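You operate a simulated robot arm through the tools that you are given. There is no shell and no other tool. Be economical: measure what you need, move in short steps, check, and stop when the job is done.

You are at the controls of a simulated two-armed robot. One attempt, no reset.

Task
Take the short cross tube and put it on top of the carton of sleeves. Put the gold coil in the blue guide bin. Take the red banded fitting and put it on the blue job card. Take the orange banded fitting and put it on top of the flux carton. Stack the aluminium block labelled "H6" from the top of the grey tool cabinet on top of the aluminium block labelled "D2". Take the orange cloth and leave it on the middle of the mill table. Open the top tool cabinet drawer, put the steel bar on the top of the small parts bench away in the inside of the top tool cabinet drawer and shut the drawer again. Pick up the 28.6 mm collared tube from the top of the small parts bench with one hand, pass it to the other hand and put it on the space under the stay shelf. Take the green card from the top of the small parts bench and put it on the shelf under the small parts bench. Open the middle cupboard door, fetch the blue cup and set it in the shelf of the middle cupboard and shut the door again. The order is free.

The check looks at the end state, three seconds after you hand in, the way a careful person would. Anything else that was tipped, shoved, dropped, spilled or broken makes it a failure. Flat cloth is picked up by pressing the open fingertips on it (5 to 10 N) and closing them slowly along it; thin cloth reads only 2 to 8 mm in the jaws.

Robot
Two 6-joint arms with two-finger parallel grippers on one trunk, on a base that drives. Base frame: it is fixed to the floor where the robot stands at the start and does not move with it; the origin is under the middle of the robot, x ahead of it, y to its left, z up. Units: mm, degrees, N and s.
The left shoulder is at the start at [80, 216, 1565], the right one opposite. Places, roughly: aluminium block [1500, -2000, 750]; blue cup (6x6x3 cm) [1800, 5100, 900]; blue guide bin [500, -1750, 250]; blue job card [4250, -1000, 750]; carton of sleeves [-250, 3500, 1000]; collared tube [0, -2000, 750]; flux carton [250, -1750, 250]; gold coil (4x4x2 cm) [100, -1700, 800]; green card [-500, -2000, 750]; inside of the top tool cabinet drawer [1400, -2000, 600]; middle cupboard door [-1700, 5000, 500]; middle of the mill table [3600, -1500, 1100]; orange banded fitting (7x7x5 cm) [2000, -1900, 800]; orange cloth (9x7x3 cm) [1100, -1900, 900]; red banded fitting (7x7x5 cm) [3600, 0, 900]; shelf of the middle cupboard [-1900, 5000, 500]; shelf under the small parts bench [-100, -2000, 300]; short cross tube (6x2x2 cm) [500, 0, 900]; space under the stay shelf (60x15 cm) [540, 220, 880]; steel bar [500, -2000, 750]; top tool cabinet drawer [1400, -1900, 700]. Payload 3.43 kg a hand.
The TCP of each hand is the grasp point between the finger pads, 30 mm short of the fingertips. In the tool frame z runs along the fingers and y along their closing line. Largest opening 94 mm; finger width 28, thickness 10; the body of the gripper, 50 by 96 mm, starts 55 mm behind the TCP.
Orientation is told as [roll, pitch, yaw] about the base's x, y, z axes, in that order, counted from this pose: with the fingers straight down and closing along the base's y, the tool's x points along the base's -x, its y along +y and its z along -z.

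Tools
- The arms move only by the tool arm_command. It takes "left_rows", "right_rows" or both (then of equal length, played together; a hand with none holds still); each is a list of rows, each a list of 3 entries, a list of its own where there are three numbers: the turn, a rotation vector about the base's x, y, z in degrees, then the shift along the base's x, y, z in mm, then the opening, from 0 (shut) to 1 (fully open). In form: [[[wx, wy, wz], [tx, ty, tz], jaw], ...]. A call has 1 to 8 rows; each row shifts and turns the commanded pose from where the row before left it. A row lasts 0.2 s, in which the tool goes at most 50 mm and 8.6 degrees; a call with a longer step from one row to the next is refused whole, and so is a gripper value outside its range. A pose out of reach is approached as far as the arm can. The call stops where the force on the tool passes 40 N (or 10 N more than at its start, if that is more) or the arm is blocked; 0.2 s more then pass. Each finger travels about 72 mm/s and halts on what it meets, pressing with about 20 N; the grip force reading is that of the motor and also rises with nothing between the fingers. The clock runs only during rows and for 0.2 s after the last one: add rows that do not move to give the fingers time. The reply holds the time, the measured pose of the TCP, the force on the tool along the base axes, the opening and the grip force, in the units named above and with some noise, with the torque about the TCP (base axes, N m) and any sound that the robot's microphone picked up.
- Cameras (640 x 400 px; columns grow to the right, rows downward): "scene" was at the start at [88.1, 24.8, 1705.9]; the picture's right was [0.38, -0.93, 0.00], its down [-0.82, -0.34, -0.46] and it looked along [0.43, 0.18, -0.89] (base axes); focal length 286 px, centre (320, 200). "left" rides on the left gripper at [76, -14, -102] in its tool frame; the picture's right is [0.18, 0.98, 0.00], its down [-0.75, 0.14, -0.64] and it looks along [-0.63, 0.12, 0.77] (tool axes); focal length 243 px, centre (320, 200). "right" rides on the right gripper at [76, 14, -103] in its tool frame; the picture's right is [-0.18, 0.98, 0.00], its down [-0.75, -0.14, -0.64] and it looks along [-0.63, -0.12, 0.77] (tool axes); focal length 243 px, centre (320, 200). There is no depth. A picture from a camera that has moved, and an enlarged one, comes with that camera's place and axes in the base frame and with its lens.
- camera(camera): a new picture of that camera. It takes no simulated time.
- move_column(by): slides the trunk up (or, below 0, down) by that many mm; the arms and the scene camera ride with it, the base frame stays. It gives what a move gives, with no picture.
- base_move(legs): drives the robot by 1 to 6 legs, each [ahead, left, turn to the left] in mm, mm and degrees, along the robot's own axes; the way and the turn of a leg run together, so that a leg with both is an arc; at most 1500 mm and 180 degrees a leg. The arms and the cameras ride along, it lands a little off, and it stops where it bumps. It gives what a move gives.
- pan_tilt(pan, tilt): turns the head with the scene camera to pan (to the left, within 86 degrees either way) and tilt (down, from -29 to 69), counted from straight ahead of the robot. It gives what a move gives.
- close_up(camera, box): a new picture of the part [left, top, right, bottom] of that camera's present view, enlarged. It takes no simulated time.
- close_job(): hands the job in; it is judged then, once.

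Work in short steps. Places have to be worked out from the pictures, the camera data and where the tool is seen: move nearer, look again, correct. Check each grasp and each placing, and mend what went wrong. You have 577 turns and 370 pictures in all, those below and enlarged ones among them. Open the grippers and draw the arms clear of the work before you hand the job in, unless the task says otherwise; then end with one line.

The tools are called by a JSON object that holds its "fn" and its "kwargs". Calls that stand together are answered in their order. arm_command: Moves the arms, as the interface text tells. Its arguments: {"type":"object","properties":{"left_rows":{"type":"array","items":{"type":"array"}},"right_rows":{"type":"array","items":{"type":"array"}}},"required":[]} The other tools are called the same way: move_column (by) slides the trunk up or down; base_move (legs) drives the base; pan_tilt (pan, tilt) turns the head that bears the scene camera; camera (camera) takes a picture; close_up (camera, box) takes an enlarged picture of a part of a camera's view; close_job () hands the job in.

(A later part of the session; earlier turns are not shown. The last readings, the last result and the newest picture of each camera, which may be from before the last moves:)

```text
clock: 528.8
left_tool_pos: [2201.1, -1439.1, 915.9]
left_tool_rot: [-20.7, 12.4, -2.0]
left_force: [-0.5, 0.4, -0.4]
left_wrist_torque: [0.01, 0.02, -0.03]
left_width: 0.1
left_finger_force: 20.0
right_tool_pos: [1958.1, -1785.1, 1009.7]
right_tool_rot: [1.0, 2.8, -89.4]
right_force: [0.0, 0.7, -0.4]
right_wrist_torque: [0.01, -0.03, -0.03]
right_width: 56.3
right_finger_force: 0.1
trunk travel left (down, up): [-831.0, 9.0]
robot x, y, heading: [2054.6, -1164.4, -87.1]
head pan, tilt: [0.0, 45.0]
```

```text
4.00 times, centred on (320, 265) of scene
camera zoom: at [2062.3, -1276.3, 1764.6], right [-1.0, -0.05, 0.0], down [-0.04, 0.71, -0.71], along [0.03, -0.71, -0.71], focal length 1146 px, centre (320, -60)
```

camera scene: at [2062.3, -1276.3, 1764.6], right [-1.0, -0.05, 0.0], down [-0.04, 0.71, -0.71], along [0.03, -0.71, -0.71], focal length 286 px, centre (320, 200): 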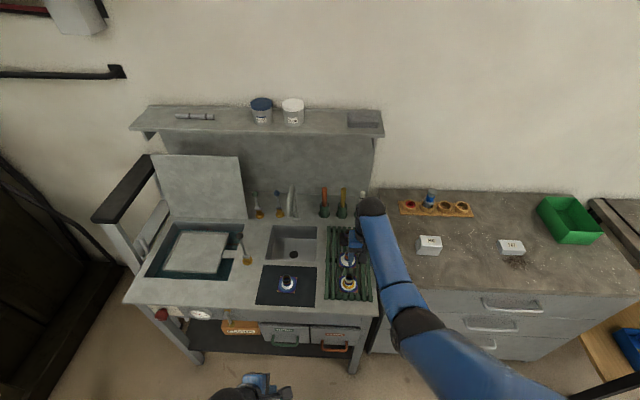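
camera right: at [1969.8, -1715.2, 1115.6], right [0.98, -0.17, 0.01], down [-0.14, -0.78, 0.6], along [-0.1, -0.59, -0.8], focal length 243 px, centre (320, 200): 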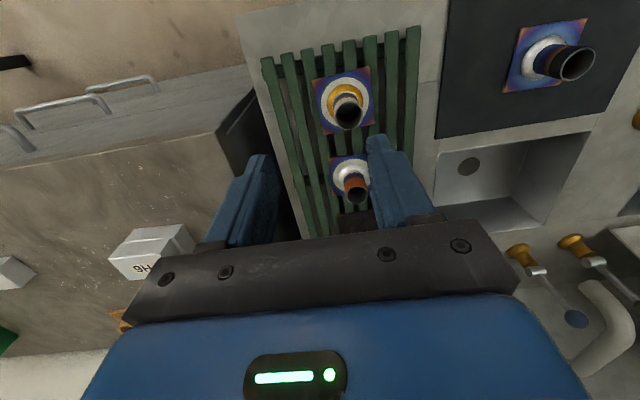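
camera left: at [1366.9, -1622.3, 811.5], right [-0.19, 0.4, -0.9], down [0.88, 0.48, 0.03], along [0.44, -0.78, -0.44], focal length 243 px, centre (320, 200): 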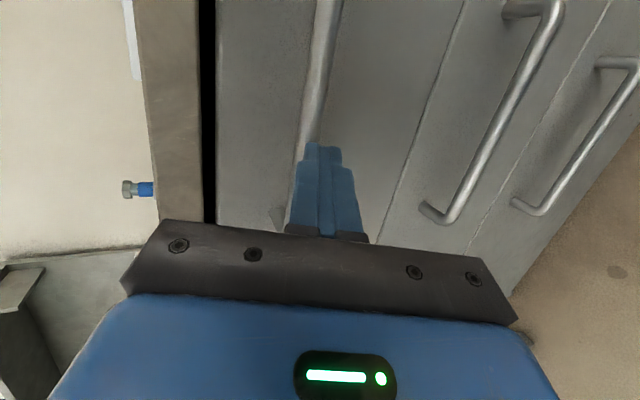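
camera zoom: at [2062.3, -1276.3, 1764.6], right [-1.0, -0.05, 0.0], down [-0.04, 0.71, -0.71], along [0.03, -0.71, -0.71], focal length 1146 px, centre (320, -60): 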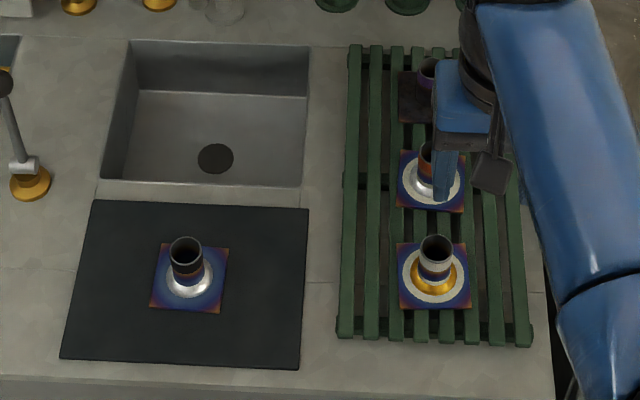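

Orange-banded one ≈[1985,-1870], top z≈910, between two others. Advance and align above it.

{"fn": "base_move", "kwargs": {"legs": [[85, 0, 0]]}}

{"fn": "arm_command", "kwargs": {"right_rows": [[[0, 0, 0], [20, 0, -15], 0.7], [[0, 0, 0], [0, 0, -15], 0.7], [[0, 0, 0], [0, 0, 0], 0.7]]}}

{"fn": "camera", "kwargs": {"camera": "right"}}

```text
clock: 529.9
left_tool_pos: [2205.3, -1515.3, 918.0]
left_tool_rot: [-21.2, 12.4, -2.1]
left_force: [-0.5, 0.8, -0.6]
left_wrist_torque: [-0.02, -0.01, 0.0]
left_width: 0.0
left_finger_force: 20.3
right_tool_pos: [1960.7, -1862.0, 1014.5]
right_tool_rot: [1.0, 2.3, -89.4]
right_force: [-0.9, 1.2, 0.3]
right_wrist_torque: [-0.06, 0.02, 0.01]
right_width: 56.5
right_finger_force: 0.1
trunk travel left (down, up): [-831.0, 9.0]
robot x, y, heading: [2063.3, -1248.7, -87.0]
head pan, tilt: [0.0, 45.0]
```

```text
clock: 530.7
left_tool_pos: [2205.0, -1521.1, 915.4]
left_tool_rot: [-20.6, 12.4, -2.1]
left_force: [-0.1, -0.4, 0.2]
left_wrist_torque: [-0.01, -0.01, 0.03]
left_width: 0.0
left_finger_force: 20.3
right_tool_pos: [1981.3, -1869.0, 978.5]
right_tool_rot: [1.0, 2.8, -89.4]
right_force: [0.0, 0.3, 0.5]
right_wrist_torque: [0.03, 0.0, 0.04]
right_width: 65.7
right_finger_force: 0.2
trunk travel left (down, up): [-831.0, 9.0]
robot x, y, heading: [2058.8, -1246.6, -87.2]
head pan, tilt: [0.0, 45.0]
```

```text
178 pictures are left
camera right: at [1992.9, -1797.9, 1086.5], right [0.98, -0.17, 0.01], down [-0.14, -0.79, 0.6], along [-0.1, -0.59, -0.8], focal length 243 px, centre (320, 200)
```

right: 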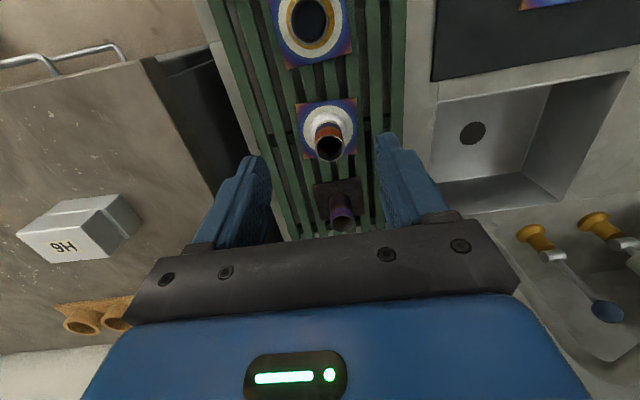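

Refined: tube ≈[1987,-1890], top z≈887. Adjust and descend partly.

{"fn": "arm_command", "kwargs": {"right_rows": [[[0, 0, 0], [5, -20, -20], 0.7], [[0, 0, 0], [0, 0, -30], 0.7], [[0, 0, 0], [0, 0, 0], 0.7]]}}

{"fn": "camera", "kwargs": {"camera": "right"}}

```text
clock: 531.5
left_tool_pos: [2204.7, -1523.2, 915.9]
left_tool_rot: [-20.5, 12.4, -2.1]
left_force: [0.1, 0.8, 0.1]
left_wrist_torque: [0.0, 0.0, 0.01]
left_width: 0.0
left_finger_force: 20.2
right_tool_pos: [1988.5, -1889.2, 929.3]
right_tool_rot: [1.1, 2.8, -89.4]
right_force: [0.4, 0.1, -0.1]
right_wrist_torque: [0.03, 0.02, -0.03]
right_width: 65.9
right_finger_force: 0.2
trunk travel left (down, up): [-831.0, 9.0]
robot x, y, heading: [2059.8, -1248.4, -87.0]
head pan, tilt: [0.0, 45.0]
```

```text
177 pictures are left
camera right: at [2000.0, -1819.4, 1035.8], right [0.98, -0.17, 0.01], down [-0.14, -0.79, 0.6], along [-0.1, -0.59, -0.8], focal length 243 px, centre (320, 200)
```

right: 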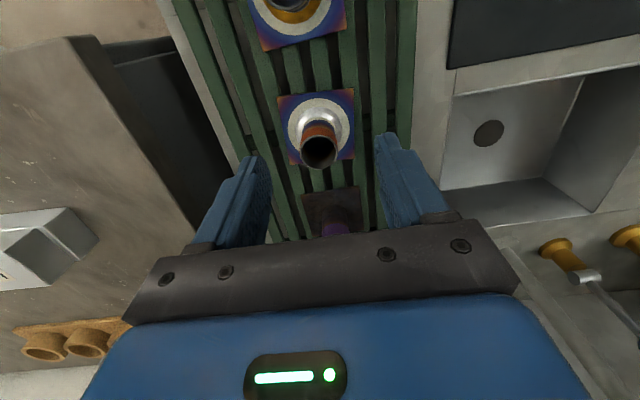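

{"fn": "arm_command", "kwargs": {"right_rows": [[[0, 0, 0], [0, -3, -25], 0.7], [[0, 0, 0], [0, 0, -18], 0.7], [[0, 0, 0], [0, 0, 0], 0.7]]}}

{"fn": "camera", "kwargs": {"camera": "right"}}

```text
clock: 532.3
left_tool_pos: [2205.1, -1523.2, 915.6]
left_tool_rot: [-20.6, 12.4, -2.0]
left_force: [0.7, 0.4, 0.9]
left_wrist_torque: [-0.01, -0.04, -0.01]
left_width: 0.0
left_finger_force: 20.2
right_tool_pos: [1983.1, -1871.5, 900.9]
right_tool_rot: [1.0, 2.8, -89.4]
right_force: [0.5, 0.7, -0.6]
right_wrist_torque: [0.0, 0.0, -0.04]
right_width: 65.6
right_finger_force: 0.0
right hand out of reach, approached as far as the arm can: row 1, 2
trunk travel left (down, up): [-831.0, 9.0]
robot x, y, heading: [2063.7, -1249.9, -86.8]
head pan, tilt: [0.0, 45.0]
```

```text
176 pictures are left
camera right: at [1994.4, -1800.3, 1007.4], right [0.98, -0.17, 0.01], down [-0.14, -0.79, 0.6], along [-0.1, -0.59, -0.8], focal length 243 px, centre (320, 200)
```

right: 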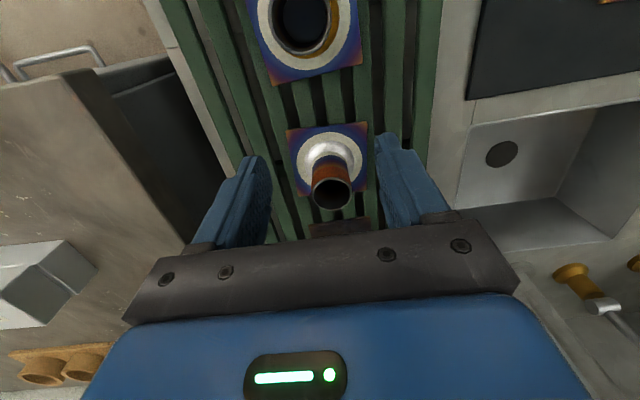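

Now z top ≈862, y≈-1902. I need more reach: raise slightly, base ahead 55, then trunk down.

{"fn": "arm_command", "kwargs": {"right_rows": [[[0, 0, 0], [0, 20, 40], 0.7], [[0, 0, 0], [0, 10, 25], 0.7], [[0, 0, 0], [0, 0, 0], 0.7]]}}

{"fn": "base_move", "kwargs": {"legs": [[55, 0, -2.5]]}}

{"fn": "move_column", "kwargs": {"by": -60}}

{"fn": "camera", "kwargs": {"camera": "right"}}

```text
clock: 533.1
left_tool_pos: [2204.7, -1524.8, 915.6]
left_tool_rot: [-20.5, 12.5, -1.9]
left_force: [-0.8, 0.1, 0.2]
left_wrist_torque: [0.0, -0.01, -0.01]
left_width: 0.0
left_finger_force: 19.4
right_tool_pos: [1984.9, -1841.7, 964.7]
right_tool_rot: [0.8, 2.9, -89.4]
right_force: [0.4, 0.5, -0.6]
right_wrist_torque: [0.0, 0.03, 0.02]
right_width: 65.8
right_finger_force: 0.1
trunk travel left (down, up): [-831.0, 9.0]
robot x, y, heading: [2063.4, -1251.2, -86.9]
head pan, tilt: [0.0, 45.0]
```

```text
clock: 534.0
left_tool_pos: [2195.6, -1575.6, 918.2]
left_tool_rot: [-21.1, 12.5, -4.5]
left_force: [-0.3, 1.2, 0.0]
left_wrist_torque: [-0.08, 0.01, 0.02]
left_width: 0.0
left_finger_force: 19.9
right_tool_pos: [1961.9, -1881.5, 971.8]
right_tool_rot: [1.1, 2.4, -91.8]
right_force: [0.1, 0.1, 0.0]
right_wrist_torque: [-0.05, -0.04, 0.0]
right_width: 65.7
right_finger_force: 0.0
trunk travel left (down, up): [-831.0, 9.0]
robot x, y, heading: [2064.2, -1303.4, -89.6]
head pan, tilt: [0.0, 45.0]
```

```text
clock: 535.0
left_tool_pos: [2195.5, -1584.8, 855.6]
left_tool_rot: [-20.3, 12.4, -4.3]
left_force: [0.8, -0.2, -0.1]
left_wrist_torque: [0.02, -0.01, 0.01]
left_width: 0.1
left_finger_force: 20.2
right_tool_pos: [1961.0, -1892.8, 904.1]
right_tool_rot: [1.0, 3.0, -91.8]
right_force: [-0.1, 0.1, -0.1]
right_wrist_torque: [-0.01, -0.02, -0.02]
right_width: 65.5
right_finger_force: 0.0
trunk travel left (down, up): [-771.0, 69.0]
robot x, y, heading: [2060.2, -1302.6, -89.8]
head pan, tilt: [0.0, 45.0]
```

```text
175 pictures are left
camera right: at [1975.2, -1823.7, 1011.0], right [0.98, -0.22, 0.01], down [-0.18, -0.78, 0.6], along [-0.12, -0.59, -0.8], focal length 243 px, centre (320, 200)
```

right: 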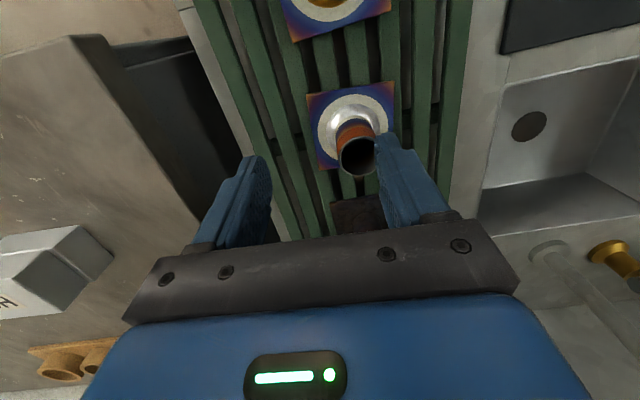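

Tube at [1986,-1902,862]. Shift +25 in x, -8 in y, then look.

{"fn": "arm_command", "kwargs": {"right_rows": [[[0, 0, 0], [25, -7, 5], 0.7], [[0, 0, 0], [0, 0, 0], 0.7]]}}

{"fn": "move_column", "kwargs": {"by": -24}}

{"fn": "camera", "kwargs": {"camera": "right"}}

```text
clock: 535.6
left_tool_pos: [2195.6, -1583.3, 855.9]
left_tool_rot: [-20.4, 12.3, -4.3]
left_force: [0.6, 0.1, -1.5]
left_wrist_torque: [0.03, 0.02, -0.01]
left_width: 0.0
left_finger_force: 20.3
right_tool_pos: [1986.7, -1900.3, 910.4]
right_tool_rot: [1.0, 2.8, -91.8]
right_force: [0.6, -0.2, -0.7]
right_wrist_torque: [-0.02, -0.01, -0.03]
right_width: 65.5
right_finger_force: 0.0
trunk travel left (down, up): [-771.0, 69.0]
robot x, y, heading: [2061.3, -1309.6, -89.5]
head pan, tilt: [0.0, 45.0]
```

```text
clock: 536.4
left_tool_pos: [2195.8, -1582.1, 831.7]
left_tool_rot: [-20.5, 12.4, -4.3]
left_force: [0.1, -0.2, -0.7]
left_wrist_torque: [0.0, -0.01, 0.01]
left_width: 0.1
left_finger_force: 20.4
right_tool_pos: [1985.5, -1899.6, 886.4]
right_tool_rot: [1.1, 3.0, -91.9]
right_force: [0.5, -0.2, -0.2]
right_wrist_torque: [0.01, 0.0, -0.02]
right_width: 66.0
right_finger_force: 0.0
trunk travel left (down, up): [-747.0, 93.0]
robot x, y, heading: [2065.1, -1300.9, -89.9]
head pan, tilt: [0.0, 45.0]
```

```text
174 pictures are left
camera right: at [2000.2, -1829.8, 993.9], right [0.98, -0.22, 0.01], down [-0.18, -0.78, 0.6], along [-0.12, -0.59, -0.8], focal length 243 px, centre (320, 200)
```

right: 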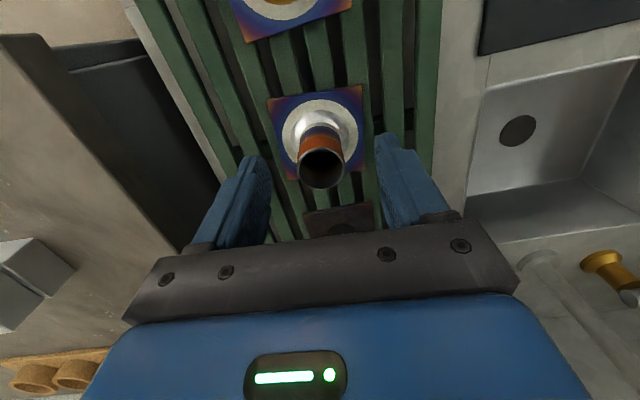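

Centred. Lower 20 and grip.

{"fn": "move_column", "kwargs": {"by": -18}}

{"fn": "arm_command", "kwargs": {"right_rows": [[[0, 0, 0], [0, 0, 0], 0.45], [[0, 0, 0], [0, 0, 0], 0.2], [[0, 0, 0], [0, 0, 0], 0.2], [[0, 0, 0], [0, 0, 0], 0.2]]}}

{"fn": "camera", "kwargs": {"camera": "right"}}

```text
clock: 537.0
left_tool_pos: [2194.7, -1583.3, 813.2]
left_tool_rot: [-20.4, 12.4, -4.4]
left_force: [0.6, 0.7, 0.0]
left_wrist_torque: [0.02, 0.03, 0.03]
left_width: 0.3
left_finger_force: 20.3
right_tool_pos: [1985.4, -1898.2, 869.6]
right_tool_rot: [1.0, 2.9, -91.8]
right_force: [-0.1, -0.5, 0.5]
right_wrist_torque: [0.0, 0.0, 0.03]
right_width: 65.7
right_finger_force: 0.2
trunk travel left (down, up): [-729.0, 111.0]
robot x, y, heading: [2063.8, -1304.6, -89.8]
head pan, tilt: [0.0, 45.0]
```

```text
clock: 538.0
left_tool_pos: [2195.1, -1582.3, 813.7]
left_tool_rot: [-20.6, 12.4, -4.4]
left_force: [-0.3, -0.1, -1.0]
left_wrist_torque: [-0.02, -0.02, -0.02]
left_width: 0.0
left_finger_force: 19.9
right_tool_pos: [1985.6, -1899.4, 869.5]
right_tool_rot: [1.1, 2.8, -91.8]
right_force: [-1.1, -0.3, 2.9]
right_wrist_torque: [0.06, 0.14, -0.03]
right_width: 27.9
right_finger_force: 19.5
trunk travel left (down, up): [-729.0, 111.0]
robot x, y, heading: [2060.3, -1302.2, -89.9]
head pan, tilt: [0.0, 45.0]
```

```text
173 pictures are left
camera right: at [2000.2, -1829.3, 976.4], right [0.98, -0.22, 0.01], down [-0.18, -0.78, 0.6], along [-0.12, -0.59, -0.8], focal length 243 px, centre (320, 200)
```

right: 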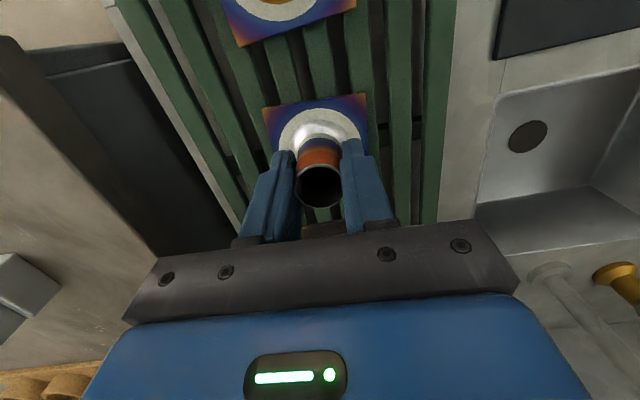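

Gripped (28 mm). Lift by the trunk and check, then back off.

{"fn": "move_column", "kwargs": {"by": 100}}

{"fn": "camera", "kwargs": {"camera": "right"}}

{"fn": "base_move", "kwargs": {"legs": [[-330, 0, 0]]}}

```text
clock: 539.3
left_tool_pos: [2195.4, -1582.5, 912.7]
left_tool_rot: [-20.6, 12.3, -4.4]
left_force: [0.1, 0.3, 0.2]
left_wrist_torque: [0.03, 0.02, 0.0]
left_width: 0.0
left_finger_force: 19.7
right_tool_pos: [1986.7, -1898.2, 968.5]
right_tool_rot: [1.0, 3.0, -91.8]
right_force: [-0.3, -0.4, -1.4]
right_wrist_torque: [-0.02, 0.02, -0.01]
right_width: 27.8
right_finger_force: 20.3
trunk travel left (down, up): [-829.0, 11.0]
robot x, y, heading: [2063.7, -1302.4, -89.6]
head pan, tilt: [0.0, 45.0]
```

```text
172 pictures are left
camera right: at [2000.2, -1829.5, 1076.0], right [0.98, -0.22, 0.01], down [-0.18, -0.78, 0.6], along [-0.12, -0.59, -0.8], focal length 243 px, centre (320, 200)
```

right: 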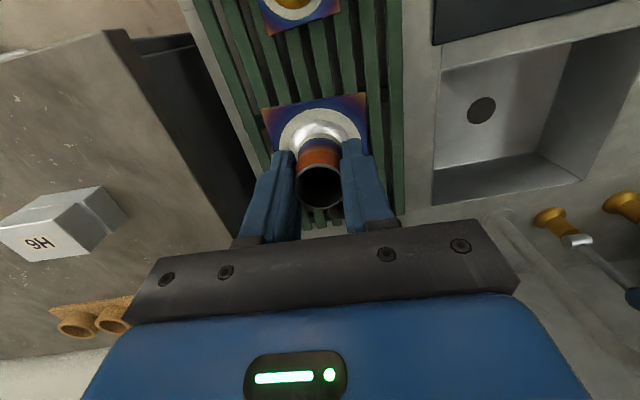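

```text
clock: 541.5
left_tool_pos: [2192.0, -1258.1, 912.7]
left_tool_rot: [-20.5, 12.6, -4.9]
left_force: [0.1, -0.6, -0.6]
left_wrist_torque: [0.02, -0.02, -0.01]
left_width: 0.0
left_finger_force: 19.8
right_tool_pos: [1978.8, -1571.4, 967.8]
right_tool_rot: [1.0, 3.0, -92.5]
right_force: [0.2, -0.9, -1.6]
right_wrist_torque: [-0.01, 0.03, 0.0]
right_width: 28.2
right_finger_force: 20.6
trunk travel left (down, up): [-829.0, 11.0]
robot x, y, heading: [2059.5, -976.6, -90.1]
head pan, tilt: [0.0, 45.0]
```

Held. To put it upright on the low flux carton I need a tilted grip, so I'll set it down on the free front corner of the cabinet top and re-grip tilted. Drive there.

{"fn": "base_move", "kwargs": {"legs": [[0, -900, 0], [310, 0, 0]]}}

{"fn": "camera", "kwargs": {"camera": "right"}}

```text
clock: 548.0
left_tool_pos: [1283.4, -1566.1, 914.2]
left_tool_rot: [-20.6, 12.4, -4.5]
left_force: [0.8, 0.6, -0.6]
left_wrist_torque: [-0.02, 0.0, 0.01]
left_width: 0.2
left_finger_force: 19.8
right_tool_pos: [1074.2, -1881.8, 970.0]
right_tool_rot: [1.1, 2.7, -91.9]
right_force: [-0.1, 0.4, -1.1]
right_wrist_torque: [0.02, -0.01, 0.02]
right_width: 28.0
right_finger_force: 20.4
trunk travel left (down, up): [-829.0, 11.0]
robot x, y, heading: [1150.7, -1288.1, -89.6]
head pan, tilt: [0.0, 45.0]
```

```text
171 pictures are left
camera right: at [1088.3, -1811.9, 1077.3], right [0.98, -0.22, 0.01], down [-0.18, -0.78, 0.6], along [-0.12, -0.59, -0.8], focal length 243 px, centre (320, 200)
```

right: 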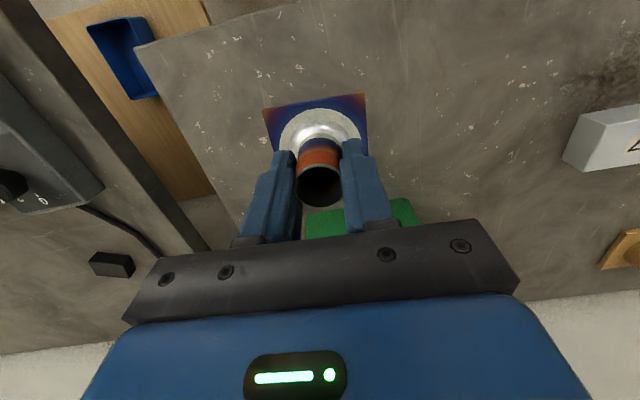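

Lower it onto the cabinet top by trunk.

{"fn": "move_column", "kwargs": {"by": -64}}

{"fn": "move_column", "kwargs": {"by": -5}}

{"fn": "move_column", "kwargs": {"by": -4}}

{"fn": "move_column", "kwargs": {"by": -3}}

```text
clock: 549.0
left_tool_pos: [1282.9, -1568.5, 848.9]
left_tool_rot: [-20.5, 12.4, -4.4]
left_force: [-0.6, 0.1, -0.1]
left_wrist_torque: [0.01, -0.03, -0.02]
left_width: 0.0
left_finger_force: 20.4
right_tool_pos: [1073.9, -1883.6, 904.7]
right_tool_rot: [1.0, 2.8, -91.9]
right_force: [-0.2, -0.4, -1.8]
right_wrist_torque: [0.01, 0.02, 0.0]
right_width: 27.8
right_finger_force: 20.2
trunk travel left (down, up): [-765.0, 75.0]
robot x, y, heading: [1152.1, -1292.6, -89.5]
head pan, tilt: [0.0, 45.0]
```

```text
clock: 549.6
left_tool_pos: [1283.2, -1568.7, 844.8]
left_tool_rot: [-20.5, 12.4, -4.5]
left_force: [-0.9, 0.0, -0.1]
left_wrist_torque: [-0.01, -0.02, -0.01]
left_width: 0.0
left_finger_force: 20.3
right_tool_pos: [1074.3, -1883.9, 900.0]
right_tool_rot: [1.0, 2.8, -91.9]
right_force: [-0.4, 0.1, -1.9]
right_wrist_torque: [0.0, -0.02, 0.03]
right_width: 28.0
right_finger_force: 20.1
trunk travel left (down, up): [-760.0, 80.0]
robot x, y, heading: [1153.6, -1287.2, -89.8]
head pan, tilt: [0.0, 45.0]
```

```text
clock: 550.1
left_tool_pos: [1283.4, -1567.5, 840.4]
left_tool_rot: [-20.5, 12.4, -4.5]
left_force: [-0.7, 0.3, 0.4]
left_wrist_torque: [0.01, 0.04, -0.02]
left_width: 0.0
left_finger_force: 20.0
right_tool_pos: [1073.5, -1883.8, 895.4]
right_tool_rot: [1.0, 2.8, -91.9]
right_force: [-0.2, -0.1, -2.3]
right_wrist_torque: [0.02, 0.03, 0.0]
right_width: 28.1
right_finger_force: 19.9
trunk travel left (down, up): [-756.0, 84.0]
robot x, y, heading: [1149.3, -1287.5, -89.5]
head pan, tilt: [0.0, 45.0]
```

```text
clock: 550.6
left_tool_pos: [1283.2, -1568.0, 837.4]
left_tool_rot: [-20.4, 12.5, -4.4]
left_force: [-0.5, -0.4, -0.8]
left_wrist_torque: [0.02, -0.01, 0.0]
left_width: 0.0
left_finger_force: 19.6
right_tool_pos: [1074.8, -1883.5, 892.8]
right_tool_rot: [1.0, 2.9, -91.8]
right_force: [-0.2, 0.7, -0.9]
right_wrist_torque: [0.0, 0.01, -0.01]
right_width: 28.0
right_finger_force: 20.0
trunk travel left (down, up): [-753.0, 87.0]
robot x, y, heading: [1148.7, -1286.0, -89.5]
head pan, tilt: [0.0, 45.0]
```

{"fn": "move_column", "kwargs": {"by": -3}}

{"fn": "move_column", "kwargs": {"by": -2}}

```text
clock: 551.1
left_tool_pos: [1283.7, -1567.3, 834.8]
left_tool_rot: [-20.5, 12.5, -4.4]
left_force: [-0.4, 0.0, 0.0]
left_wrist_torque: [0.0, -0.01, 0.01]
left_width: 0.0
left_finger_force: 20.1
right_tool_pos: [1075.0, -1883.2, 889.5]
right_tool_rot: [1.2, 2.8, -91.9]
right_force: [0.3, 0.0, -2.1]
right_wrist_torque: [0.02, -0.05, -0.01]
right_width: 27.9
right_finger_force: 20.2
trunk travel left (down, up): [-750.0, 90.0]
robot x, y, heading: [1150.0, -1284.6, -89.7]
head pan, tilt: [0.0, 45.0]
```

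```text
clock: 551.7
left_tool_pos: [1283.3, -1567.0, 832.9]
left_tool_rot: [-20.4, 12.4, -4.4]
left_force: [0.4, 0.0, -0.2]
left_wrist_torque: [0.02, -0.01, -0.03]
left_width: 0.1
left_finger_force: 19.9
right_tool_pos: [1074.3, -1882.7, 889.6]
right_tool_rot: [1.0, 2.7, -91.9]
right_force: [-0.4, 1.0, 9.1]
right_wrist_torque: [0.37, 0.28, 0.0]
right_width: 28.0
right_finger_force: 20.1
trunk travel left (down, up): [-748.0, 92.0]
robot x, y, heading: [1150.2, -1292.8, -89.9]
head pan, tilt: [0.0, 45.0]
```

Standing. Release, rise, then tilt the hand 50° forward.

{"fn": "arm_command", "kwargs": {"right_rows": [[[0, 0, 0], [0, 0, 1], 0.45], [[0, 0, 0], [0, 0, 0], 0.6], [[0, 0, 0], [0, 0, 0], 0.7], [[0, 0, 0], [0, 0, 0], 0.7]]}}

{"fn": "move_column", "kwargs": {"by": 85}}

{"fn": "arm_command", "kwargs": {"right_rows": [[[-8.4, 0, 0], [0, 25, 0], 0.7], [[-8.4, 0, 0], [0, 25, 0], 0.7], [[-8.4, 0, 0], [0, 25, 0], 0.7], [[-8.4, 0, 0], [0, 25, 0], 0.7], [[-8.4, 0, 0], [0, 25, 0], 0.7], [[-8, 0, 0], [0, 10, 0], 0.7], [[0, 0, 0], [0, 0, 0], 0.7]]}}

{"fn": "camera", "kwargs": {"camera": "right"}}

```text
clock: 552.7
left_tool_pos: [1284.4, -1567.5, 832.0]
left_tool_rot: [-20.5, 12.4, -4.3]
left_force: [-0.7, -0.2, -0.5]
left_wrist_torque: [0.01, -0.02, -0.01]
left_width: 0.0
left_finger_force: 20.0
right_tool_pos: [1074.6, -1884.8, 888.3]
right_tool_rot: [1.0, 2.9, -91.8]
right_force: [-1.1, 0.3, 0.5]
right_wrist_torque: [0.03, -0.01, -0.02]
right_width: 65.9
right_finger_force: 0.0
trunk travel left (down, up): [-748.0, 92.0]
robot x, y, heading: [1152.3, -1290.7, -89.6]
head pan, tilt: [0.0, 45.0]
```

```text
clock: 553.9
left_tool_pos: [1284.1, -1568.1, 917.7]
left_tool_rot: [-20.5, 12.4, -4.4]
left_force: [0.8, 0.1, 0.0]
left_wrist_torque: [0.0, 0.0, 0.0]
left_width: 0.0
left_finger_force: 20.6
right_tool_pos: [1074.1, -1884.4, 973.9]
right_tool_rot: [0.9, 2.9, -91.9]
right_force: [-0.3, -0.9, 0.4]
right_wrist_torque: [-0.01, 0.02, 0.01]
right_width: 65.7
right_finger_force: 0.1
trunk travel left (down, up): [-833.0, 7.0]
robot x, y, heading: [1152.4, -1291.6, -89.8]
head pan, tilt: [0.0, 45.0]
```

```text
clock: 555.5
left_tool_pos: [1283.5, -1568.1, 916.4]
left_tool_rot: [-20.5, 12.4, -4.4]
left_force: [0.0, 1.0, -1.3]
left_wrist_torque: [-0.02, -0.01, 0.02]
left_width: 0.0
left_finger_force: 19.9
right_tool_pos: [1073.2, -1748.2, 972.2]
right_tool_rot: [3.1, -47.2, -92.7]
right_force: [0.4, -1.3, 1.5]
right_wrist_torque: [0.01, 0.02, -0.02]
right_width: 65.7
right_finger_force: 0.1
trunk travel left (down, up): [-833.0, 7.0]
robot x, y, heading: [1150.9, -1292.1, -89.6]
head pan, tilt: [0.0, 45.0]
```

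```text
170 pictures are left
camera right: at [1087.7, -1622.7, 987.8], right [0.98, -0.13, 0.17], down [-0.18, -0.04, 0.98], along [-0.12, -0.99, -0.06], focal length 243 px, centre (320, 200)
```

right: 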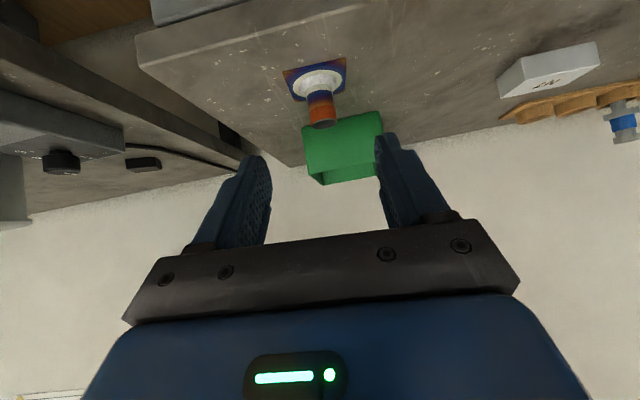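

Fitting stands upright. Go in low with the tilted hand and grip the tube.

{"fn": "arm_command", "kwargs": {"right_rows": [[[0, 0, 0], [1, -10, -40], 0.7], [[0, 0, 0], [0, -10, -30], 0.7], [[0, 0, 0], [0, -20, -18], 0.7], [[0, 0, 0], [0, -30, 0], 0.7], [[0, 0, 0], [0, 0, 0], 0.7]]}}

{"fn": "camera", "kwargs": {"camera": "right"}}

```text
clock: 556.7
left_tool_pos: [1283.7, -1567.6, 917.0]
left_tool_rot: [-20.5, 12.5, -4.5]
left_force: [-0.2, 0.0, 0.0]
left_wrist_torque: [0.03, 0.03, -0.01]
left_width: 0.2
left_finger_force: 19.6
right_tool_pos: [1075.9, -1819.1, 886.9]
right_tool_rot: [3.1, -47.1, -92.9]
right_force: [-0.1, -0.8, 0.2]
right_wrist_torque: [0.0, 0.02, 0.01]
right_width: 65.7
right_finger_force: 0.0
trunk travel left (down, up): [-833.0, 7.0]
robot x, y, heading: [1154.3, -1290.8, -89.7]
head pan, tilt: [0.0, 45.0]
```

```text
169 pictures are left
camera right: at [1090.1, -1693.2, 901.6], right [0.98, -0.13, 0.17], down [-0.18, -0.04, 0.98], along [-0.12, -0.99, -0.06], focal length 243 px, centre (320, 200)
```

right: 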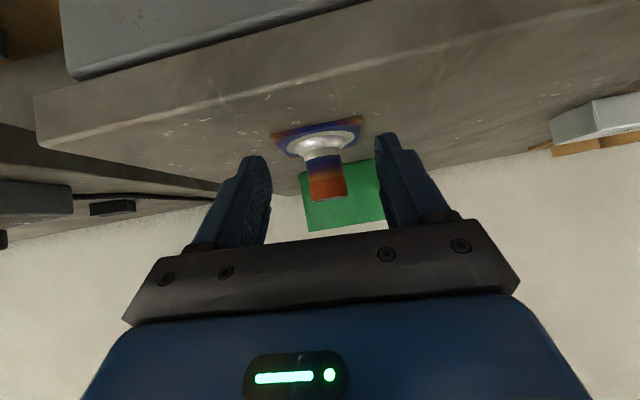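

{"fn": "arm_command", "kwargs": {"right_rows": [[[0, 0, 0], [1, -25, -4], 0.7], [[0, 0, 0], [0, -25, -3], 0.7], [[0, 0, 0], [0, 0, 0], 0.5], [[0, 0, 0], [0, 0, 0], 0.2], [[0, 0, 0], [0, 0, 0], 0.2], [[0, 0, 0], [0, 0, 0], 0.2]]}}

{"fn": "camera", "kwargs": {"camera": "right"}}

```text
clock: 558.1
left_tool_pos: [1284.3, -1568.4, 918.9]
left_tool_rot: [-20.6, 12.3, -4.4]
left_force: [-0.3, 0.2, 0.4]
left_wrist_torque: [0.02, 0.0, 0.0]
left_width: 0.0
left_finger_force: 20.1
right_tool_pos: [1076.7, -1868.2, 879.5]
right_tool_rot: [3.1, -47.2, -92.9]
right_force: [0.1, 0.7, 2.0]
right_wrist_torque: [0.03, 0.14, -0.07]
right_width: 27.8
right_finger_force: 20.1
trunk travel left (down, up): [-833.0, 7.0]
robot x, y, heading: [1151.8, -1287.9, -89.5]
head pan, tilt: [0.0, 45.0]
```

```text
168 pictures are left
camera right: at [1090.6, -1742.4, 894.2], right [0.98, -0.13, 0.17], down [-0.18, -0.04, 0.98], along [-0.12, -0.99, -0.06], focal length 243 px, centre (320, 200)
```

right: 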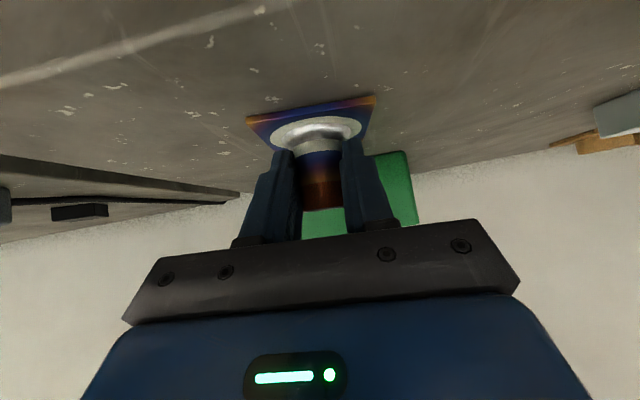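

Re-gripped tilted, fitting upright. Lift, back off, and travel to the flux carton.

{"fn": "arm_command", "kwargs": {"right_rows": [[[0, 0, 0], [0, 0, 20], 0.2], [[0, 0, 0], [0, 10, 35], 0.2], [[0, 0, 0], [0, 30, 20], 0.2], [[0, 0, 0], [0, 40, 0], 0.2]]}}

{"fn": "base_move", "kwargs": {"legs": [[-320, 0, 0], [0, -930, 0]]}}

{"fn": "move_column", "kwargs": {"by": -300}}

{"fn": "pan_tilt", "kwargs": {"pan": 0, "tilt": 50}}

{"fn": "camera", "kwargs": {"camera": "scene"}}

{"fn": "camera", "kwargs": {"camera": "right"}}

```text
clock: 559.1
left_tool_pos: [1281.9, -1566.8, 918.1]
left_tool_rot: [-20.7, 12.3, -4.3]
left_force: [0.3, -0.1, -0.3]
left_wrist_torque: [-0.01, 0.02, -0.01]
left_width: 0.0
left_finger_force: 19.6
right_tool_pos: [1074.1, -1787.2, 953.3]
right_tool_rot: [3.2, -47.1, -92.7]
right_force: [0.5, -0.4, -1.6]
right_wrist_torque: [0.05, -0.03, 0.0]
right_width: 27.6
right_finger_force: 19.8
trunk travel left (down, up): [-833.0, 7.0]
robot x, y, heading: [1151.9, -1287.9, -89.7]
head pan, tilt: [0.0, 45.0]
```

```text
clock: 565.7
left_tool_pos: [348.9, -1256.3, 916.2]
left_tool_rot: [-20.5, 12.5, -3.7]
left_force: [0.3, 0.4, 0.3]
left_wrist_torque: [0.01, 0.0, -0.01]
left_width: 0.0
left_finger_force: 19.6
right_tool_pos: [141.7, -1480.0, 953.3]
right_tool_rot: [3.0, -47.1, -92.0]
right_force: [0.2, 0.2, -2.1]
right_wrist_torque: [0.01, -0.02, -0.01]
right_width: 27.8
right_finger_force: 20.1
trunk travel left (down, up): [-833.0, 7.0]
robot x, y, heading: [214.2, -977.7, -89.1]
head pan, tilt: [0.0, 45.0]
```

```text
clock: 568.7
left_tool_pos: [348.0, -1256.3, 617.3]
left_tool_rot: [-20.6, 12.5, -3.7]
left_force: [-0.3, 0.3, 0.9]
left_wrist_torque: [0.01, -0.01, 0.02]
left_width: 0.1
left_finger_force: 19.7
right_tool_pos: [141.6, -1480.2, 651.4]
right_tool_rot: [3.0, -47.1, -92.1]
right_force: [0.0, 0.3, -1.5]
right_wrist_torque: [0.06, -0.02, 0.0]
right_width: 27.7
right_finger_force: 20.2
trunk travel left (down, up): [-533.0, 307.0]
robot x, y, heading: [212.5, -978.1, -89.1]
head pan, tilt: [0.0, 45.0]
```

```text
clock: 569.4
left_tool_pos: [347.7, -1256.1, 618.0]
left_tool_rot: [-20.4, 12.4, -3.7]
left_force: [0.3, 0.9, 0.2]
left_wrist_torque: [0.04, -0.02, 0.01]
left_width: 0.0
left_finger_force: 19.9
right_tool_pos: [140.8, -1480.1, 652.8]
right_tool_rot: [3.1, -47.1, -92.1]
right_force: [1.1, 0.5, -1.4]
right_wrist_torque: [-0.01, -0.01, 0.0]
right_width: 27.6
right_finger_force: 20.3
trunk travel left (down, up): [-533.0, 307.0]
robot x, y, heading: [212.3, -975.1, -89.1]
head pan, tilt: [0.0, 50.0]
```

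```text
167 pictures are left
camera scene: at [213.2, -1086.1, 1459.5], right [-1.0, -0.02, 0.0], down [-0.01, 0.77, -0.64], along [0.01, -0.64, -0.77], focal length 286 px, centre (320, 200)
```

scene: 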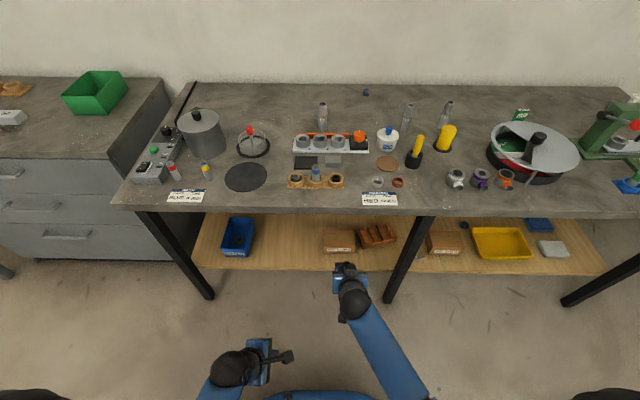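

```text
166 pictures are left
camera right: at [154.1, -1353.9, 667.6], right [0.98, -0.12, 0.17], down [-0.18, -0.04, 0.98], along [-0.11, -0.99, -0.06], focal length 243 px, centre (320, 200)
```

right: 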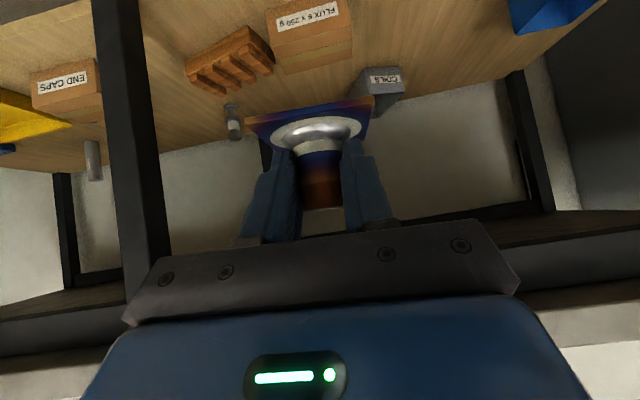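

{"fn": "close_up", "kwargs": {"camera": "right", "box": [170, 0, 410, 150]}}

{"fn": "close_up", "kwargs": {"camera": "scene", "box": [290, 200, 470, 300]}}

```text
2.67 times, centred on (290, 75) of right
camera zoom: at [154.1, -1353.9, 667.6], right [0.98, -0.12, 0.17], down [-0.18, -0.04, 0.98], along [-0.11, -0.99, -0.06], focal length 647 px, centre (400, 533)
```

zoom: 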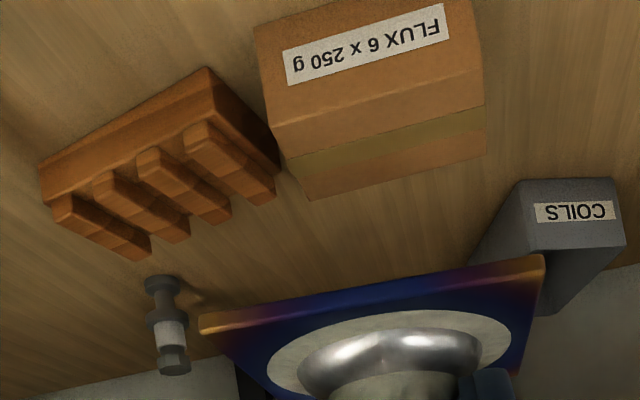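

```text
3.56 times, centred on (380, 250) of scene
camera zoom: at [213.2, -1086.1, 1459.5], right [-1.0, -0.02, 0.0], down [-0.01, 0.77, -0.64], along [0.01, -0.64, -0.77], focal length 1018 px, centre (107, 22)
```

zoom: 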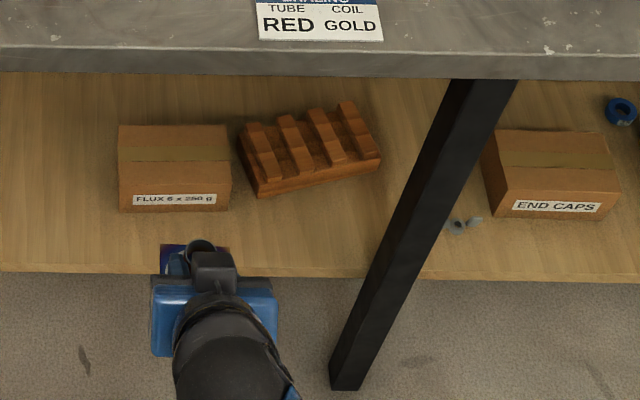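

Carton top centre ≈[143,-1762], z≈391. Lower the trunk, go in under the bench edge, and look.

{"fn": "move_column", "kwargs": {"by": -165}}

{"fn": "base_move", "kwargs": {"legs": [[190, 0, -0.8]]}}

{"fn": "camera", "kwargs": {"camera": "right"}}

```text
clock: 571.3
left_tool_pos: [347.2, -1255.9, 452.5]
left_tool_rot: [-20.6, 12.4, -3.7]
left_force: [0.8, 0.3, 0.5]
left_wrist_torque: [0.04, 0.02, -0.01]
left_width: 0.0
left_finger_force: 20.8
right_tool_pos: [140.8, -1480.4, 488.3]
right_tool_rot: [3.1, -47.1, -92.1]
right_force: [-0.3, -0.3, -2.0]
right_wrist_torque: [0.08, -0.02, 0.0]
right_width: 27.8
right_finger_force: 20.8
trunk travel left (down, up): [-368.0, 472.0]
robot x, y, heading: [212.5, -977.9, -88.9]
head pan, tilt: [0.0, 50.0]
```

```text
clock: 572.8
left_tool_pos: [346.0, -1447.7, 451.5]
left_tool_rot: [-20.4, 12.4, -4.4]
left_force: [0.1, -0.2, 0.2]
left_wrist_torque: [0.0, 0.0, 0.03]
left_width: 0.0
left_finger_force: 20.4
right_tool_pos: [137.5, -1668.6, 487.3]
right_tool_rot: [3.1, -47.0, -92.8]
right_force: [0.2, -0.2, -2.6]
right_wrist_torque: [0.06, -0.01, -0.02]
right_width: 27.6
right_finger_force: 19.7
trunk travel left (down, up): [-368.0, 472.0]
robot x, y, heading: [214.7, -1169.8, -89.5]
head pan, tilt: [0.0, 50.0]
```

```text
163 pictures are left
camera right: at [151.9, -1542.8, 502.3], right [0.98, -0.13, 0.17], down [-0.18, -0.04, 0.98], along [-0.12, -0.99, -0.06], focal length 243 px, centre (320, 200)
```

right: 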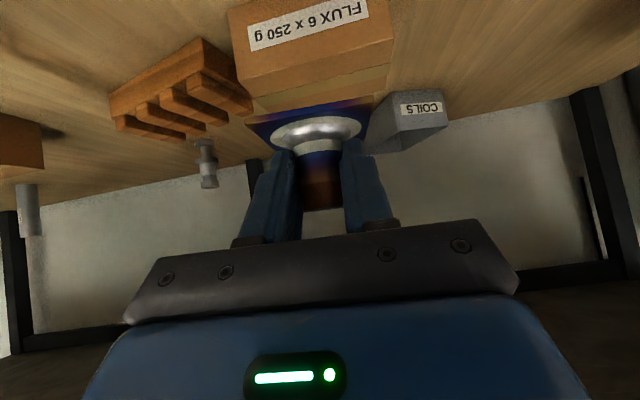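

Consistent. Move over the carton and lower.

{"fn": "arm_command", "kwargs": {"right_rows": [[[0, 0, 0], [3, -40, 0], 0.2], [[0, 0, 0], [3, -39, 0], 0.2], [[0, 0, 0], [0, 0, -25], 0.2], [[0, 0, 0], [0, 0, 0], 0.2]]}}

{"fn": "camera", "kwargs": {"camera": "right"}}

```text
clock: 573.8
left_tool_pos: [346.8, -1446.3, 452.5]
left_tool_rot: [-20.5, 12.4, -4.4]
left_force: [-0.5, -0.6, -0.4]
left_wrist_torque: [0.02, 0.05, 0.01]
left_width: 0.0
left_finger_force: 20.0
right_tool_pos: [145.6, -1748.0, 463.2]
right_tool_rot: [3.1, -47.1, -92.9]
right_force: [0.4, 0.0, -1.8]
right_wrist_torque: [0.0, -0.01, -0.01]
right_width: 27.8
right_finger_force: 19.4
trunk travel left (down, up): [-368.0, 472.0]
robot x, y, heading: [215.4, -1169.6, -89.7]
head pan, tilt: [0.0, 50.0]
```

```text
162 pictures are left
camera right: at [158.9, -1622.0, 477.6], right [0.98, -0.13, 0.17], down [-0.18, -0.04, 0.98], along [-0.12, -0.99, -0.06], focal length 243 px, centre (320, 200)
```

right: 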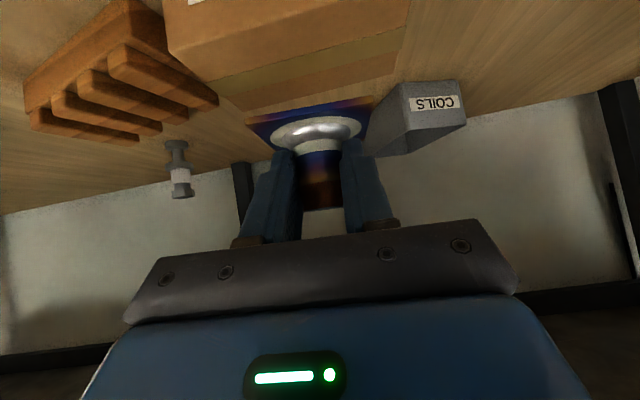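

{"fn": "arm_command", "kwargs": {"right_rows": [[[0, 0, 0], [-1, 6, -12], 0.2], [[0, 0, 0], [0, 0, -10], 0.2], [[0, 0, 0], [0, 0, 0], 0.2]]}}

{"fn": "arm_command", "kwargs": {"right_rows": [[[0, 0, 0], [0, 0, -5], 0.2], [[0, 0, 0], [0, 0, 0], 0.2]]}}

{"fn": "arm_command", "kwargs": {"right_rows": [[[0, 0, 0], [0, 0, -4], 0.2], [[0, 0, 0], [0, 0, 0], 0.2]]}}

{"fn": "camera", "kwargs": {"camera": "right"}}

```text
clock: 574.6
left_tool_pos: [346.5, -1448.0, 453.1]
left_tool_rot: [-20.5, 12.5, -4.4]
left_force: [0.4, -0.3, 0.5]
left_wrist_torque: [0.0, 0.01, -0.01]
left_width: 0.0
left_finger_force: 20.2
right_tool_pos: [143.3, -1741.7, 440.7]
right_tool_rot: [3.1, -47.1, -92.8]
right_force: [-0.3, -0.8, -1.9]
right_wrist_torque: [0.04, 0.01, 0.03]
right_width: 27.8
right_finger_force: 19.6
trunk travel left (down, up): [-368.0, 472.0]
robot x, y, heading: [212.7, -1168.8, -89.3]
head pan, tilt: [0.0, 50.0]
```

```text
clock: 575.2
left_tool_pos: [347.2, -1447.5, 452.0]
left_tool_rot: [-20.5, 12.4, -4.4]
left_force: [-1.0, -0.8, 0.0]
left_wrist_torque: [-0.02, 0.02, -0.01]
left_width: 0.0
left_finger_force: 20.5
right_tool_pos: [143.3, -1741.8, 435.2]
right_tool_rot: [3.3, -47.1, -92.8]
right_force: [-0.1, 0.1, -1.3]
right_wrist_torque: [0.03, 0.0, 0.03]
right_width: 27.8
right_finger_force: 19.9
trunk travel left (down, up): [-368.0, 472.0]
robot x, y, heading: [211.2, -1169.3, -89.8]
head pan, tilt: [0.0, 50.0]
```

```text
clock: 575.8
left_tool_pos: [346.3, -1447.5, 452.1]
left_tool_rot: [-20.5, 12.5, -4.4]
left_force: [-0.2, -0.7, 0.7]
left_wrist_torque: [-0.02, -0.01, -0.02]
left_width: 0.1
left_finger_force: 19.5
right_tool_pos: [143.3, -1740.7, 431.8]
right_tool_rot: [3.0, -47.1, -92.8]
right_force: [0.5, 0.3, -1.7]
right_wrist_torque: [0.05, 0.01, -0.01]
right_width: 28.0
right_finger_force: 20.4
trunk travel left (down, up): [-368.0, 472.0]
robot x, y, heading: [213.8, -1171.4, -89.8]
head pan, tilt: [0.0, 50.0]
```

```text
161 pictures are left
camera right: at [157.1, -1615.3, 446.4], right [0.98, -0.13, 0.17], down [-0.18, -0.04, 0.98], along [-0.12, -0.99, -0.06], focal length 243 px, centre (320, 200)
```

right: 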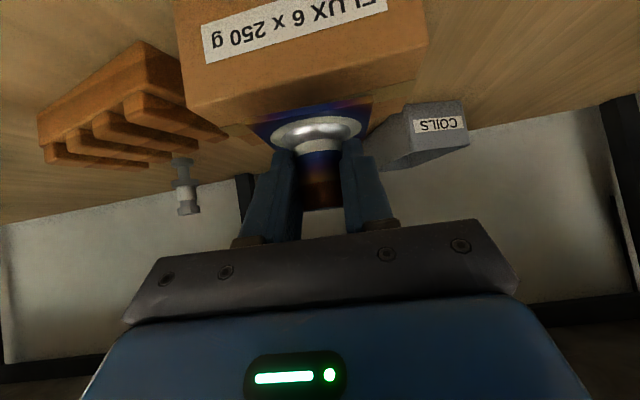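

{"fn": "arm_command", "kwargs": {"right_rows": [[[0, 0, 0], [0, 0, -4], 0.2], [[0, 0, 0], [0, 0, 0], 0.2]]}}

{"fn": "arm_command", "kwargs": {"right_rows": [[[0, 0, 0], [0, 0, -3], 0.2], [[0, 0, 0], [0, 0, 0], 0.2]]}}

{"fn": "arm_command", "kwargs": {"right_rows": [[[0, 0, 0], [0, 0, -3], 0.2], [[0, 0, 0], [0, 0, 0], 0.2]]}}

```text
clock: 576.4
left_tool_pos: [345.7, -1447.6, 452.8]
left_tool_rot: [-20.5, 12.4, -4.4]
left_force: [-0.8, -0.2, 0.5]
left_wrist_torque: [0.02, 0.01, 0.02]
left_width: 0.0
left_finger_force: 20.0
right_tool_pos: [142.3, -1741.1, 428.2]
right_tool_rot: [3.0, -47.1, -92.8]
right_force: [0.6, 0.9, -1.6]
right_wrist_torque: [0.0, 0.0, 0.03]
right_width: 27.9
right_finger_force: 20.0
trunk travel left (down, up): [-368.0, 472.0]
robot x, y, heading: [216.2, -1169.1, -89.6]
head pan, tilt: [0.0, 50.0]
```

```text
clock: 577.0
left_tool_pos: [346.6, -1446.5, 451.5]
left_tool_rot: [-20.5, 12.4, -4.5]
left_force: [-1.7, 0.8, 0.3]
left_wrist_torque: [-0.02, 0.03, -0.02]
left_width: 0.1
left_finger_force: 19.6
right_tool_pos: [142.9, -1741.7, 424.6]
right_tool_rot: [3.1, -47.1, -92.8]
right_force: [-0.4, -0.9, -1.2]
right_wrist_torque: [0.02, -0.03, -0.03]
right_width: 27.9
right_finger_force: 20.2
trunk travel left (down, up): [-368.0, 472.0]
robot x, y, heading: [215.4, -1171.2, -89.5]
head pan, tilt: [0.0, 50.0]
```

```text
clock: 577.6
left_tool_pos: [347.0, -1447.8, 452.5]
left_tool_rot: [-20.5, 12.5, -4.4]
left_force: [-0.1, 0.1, -0.1]
left_wrist_torque: [0.01, 0.02, 0.01]
left_width: 0.0
left_finger_force: 20.3
right_tool_pos: [142.0, -1742.1, 421.7]
right_tool_rot: [3.0, -47.2, -92.8]
right_force: [0.0, -1.2, -0.9]
right_wrist_torque: [0.04, 0.0, 0.02]
right_width: 27.9
right_finger_force: 19.8
trunk travel left (down, up): [-368.0, 472.0]
robot x, y, heading: [212.1, -1171.2, -89.5]
head pan, tilt: [0.0, 50.0]
```

{"fn": "arm_command", "kwargs": {"right_rows": [[[0, 0, 0], [0, 0, -3], 0.2], [[0, 0, 0], [0, 0, 0], 0.2]]}}

{"fn": "arm_command", "kwargs": {"right_rows": [[[0, 0, 0], [0, 0, -3], 0.2], [[0, 0, 0], [0, 0, 0], 0.2]]}}

{"fn": "camera", "kwargs": {"camera": "right"}}

```text
clock: 578.2
left_tool_pos: [346.5, -1448.0, 452.6]
left_tool_rot: [-20.4, 12.4, -4.5]
left_force: [0.4, -0.2, 0.1]
left_wrist_torque: [0.0, -0.02, -0.01]
left_width: 0.0
left_finger_force: 20.2
right_tool_pos: [142.8, -1741.6, 417.2]
right_tool_rot: [3.1, -47.1, -92.7]
right_force: [0.3, 0.3, -1.1]
right_wrist_torque: [0.0, -0.03, 0.03]
right_width: 27.8
right_finger_force: 20.4
trunk travel left (down, up): [-368.0, 472.0]
robot x, y, heading: [215.6, -1170.7, -89.7]
head pan, tilt: [0.0, 50.0]
```

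```text
clock: 578.8
left_tool_pos: [346.0, -1447.4, 452.9]
left_tool_rot: [-20.6, 12.5, -4.4]
left_force: [-0.3, 0.4, 0.0]
left_wrist_torque: [-0.02, 0.0, 0.0]
left_width: 0.0
left_finger_force: 20.2
right_tool_pos: [143.0, -1740.8, 416.0]
right_tool_rot: [3.2, -47.1, -92.9]
right_force: [0.4, 0.7, -2.1]
right_wrist_torque: [0.05, 0.0, 0.03]
right_width: 27.6
right_finger_force: 20.1
trunk travel left (down, up): [-368.0, 472.0]
robot x, y, heading: [212.8, -1168.8, -89.3]
head pan, tilt: [0.0, 50.0]
```

```text
160 pictures are left
camera right: at [156.6, -1615.7, 430.2], right [0.98, -0.13, 0.17], down [-0.18, -0.04, 0.98], along [-0.12, -0.99, -0.06], focal length 243 px, centre (320, 200)
```

right: 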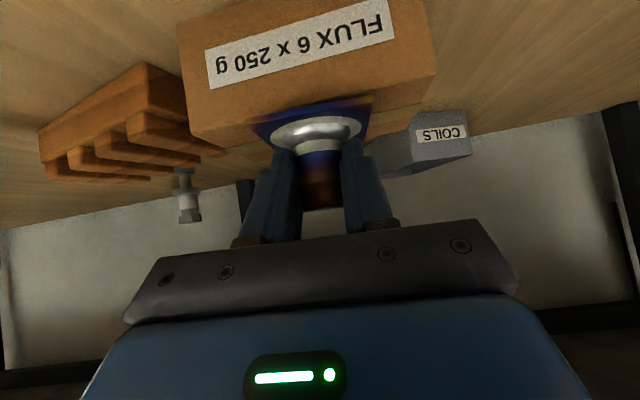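

{"fn": "arm_command", "kwargs": {"right_rows": [[[0, 0, 0], [0, 0, -3], 0.2], [[0, 0, 0], [0, 0, 0], 0.2]]}}

{"fn": "arm_command", "kwargs": {"right_rows": [[[0, 0, 0], [0, 0, -3], 0.2], [[0, 0, 0], [0, 0, 0], 0.2]]}}

{"fn": "arm_command", "kwargs": {"right_rows": [[[0, 0, 0], [0, 0, -3], 0.2], [[0, 0, 0], [0, 0, 0], 0.2]]}}

```text
clock: 579.4
left_tool_pos: [345.9, -1446.9, 451.8]
left_tool_rot: [-20.5, 12.4, -4.4]
left_force: [-0.3, 0.0, -1.0]
left_wrist_torque: [0.04, 0.0, -0.02]
left_width: 0.0
left_finger_force: 19.7
right_tool_pos: [142.3, -1741.7, 412.9]
right_tool_rot: [3.1, -47.1, -92.8]
right_force: [0.8, 0.9, -0.9]
right_wrist_torque: [0.01, -0.03, 0.0]
right_width: 28.0
right_finger_force: 20.8
trunk travel left (down, up): [-368.0, 472.0]
robot x, y, heading: [211.6, -1172.1, -89.6]
head pan, tilt: [0.0, 50.0]
```

```text
clock: 580.0
left_tool_pos: [346.6, -1445.9, 451.8]
left_tool_rot: [-20.5, 12.4, -4.5]
left_force: [-0.5, 0.3, 0.4]
left_wrist_torque: [0.03, 0.0, -0.02]
left_width: 0.0
left_finger_force: 19.9
right_tool_pos: [142.1, -1742.3, 410.2]
right_tool_rot: [3.1, -47.1, -92.7]
right_force: [0.7, 0.4, -1.4]
right_wrist_torque: [0.03, 0.01, -0.04]
right_width: 27.7
right_finger_force: 19.6
trunk travel left (down, up): [-368.0, 472.0]
robot x, y, heading: [217.0, -1168.1, -89.5]
head pan, tilt: [0.0, 50.0]
```

```text
clock: 580.6
left_tool_pos: [345.5, -1446.0, 452.6]
left_tool_rot: [-20.6, 12.4, -4.3]
left_force: [-0.4, -0.7, -0.7]
left_wrist_torque: [-0.01, 0.04, 0.03]
left_width: 0.0
left_finger_force: 19.3
right_tool_pos: [142.8, -1743.2, 408.7]
right_tool_rot: [3.3, -47.4, -92.9]
right_force: [-1.7, 0.6, 11.5]
right_wrist_torque: [0.02, 0.44, -0.05]
right_width: 27.7
right_finger_force: 20.5
trunk travel left (down, up): [-368.0, 472.0]
robot x, y, heading: [213.8, -1170.6, -89.6]
head pan, tilt: [0.0, 50.0]
```

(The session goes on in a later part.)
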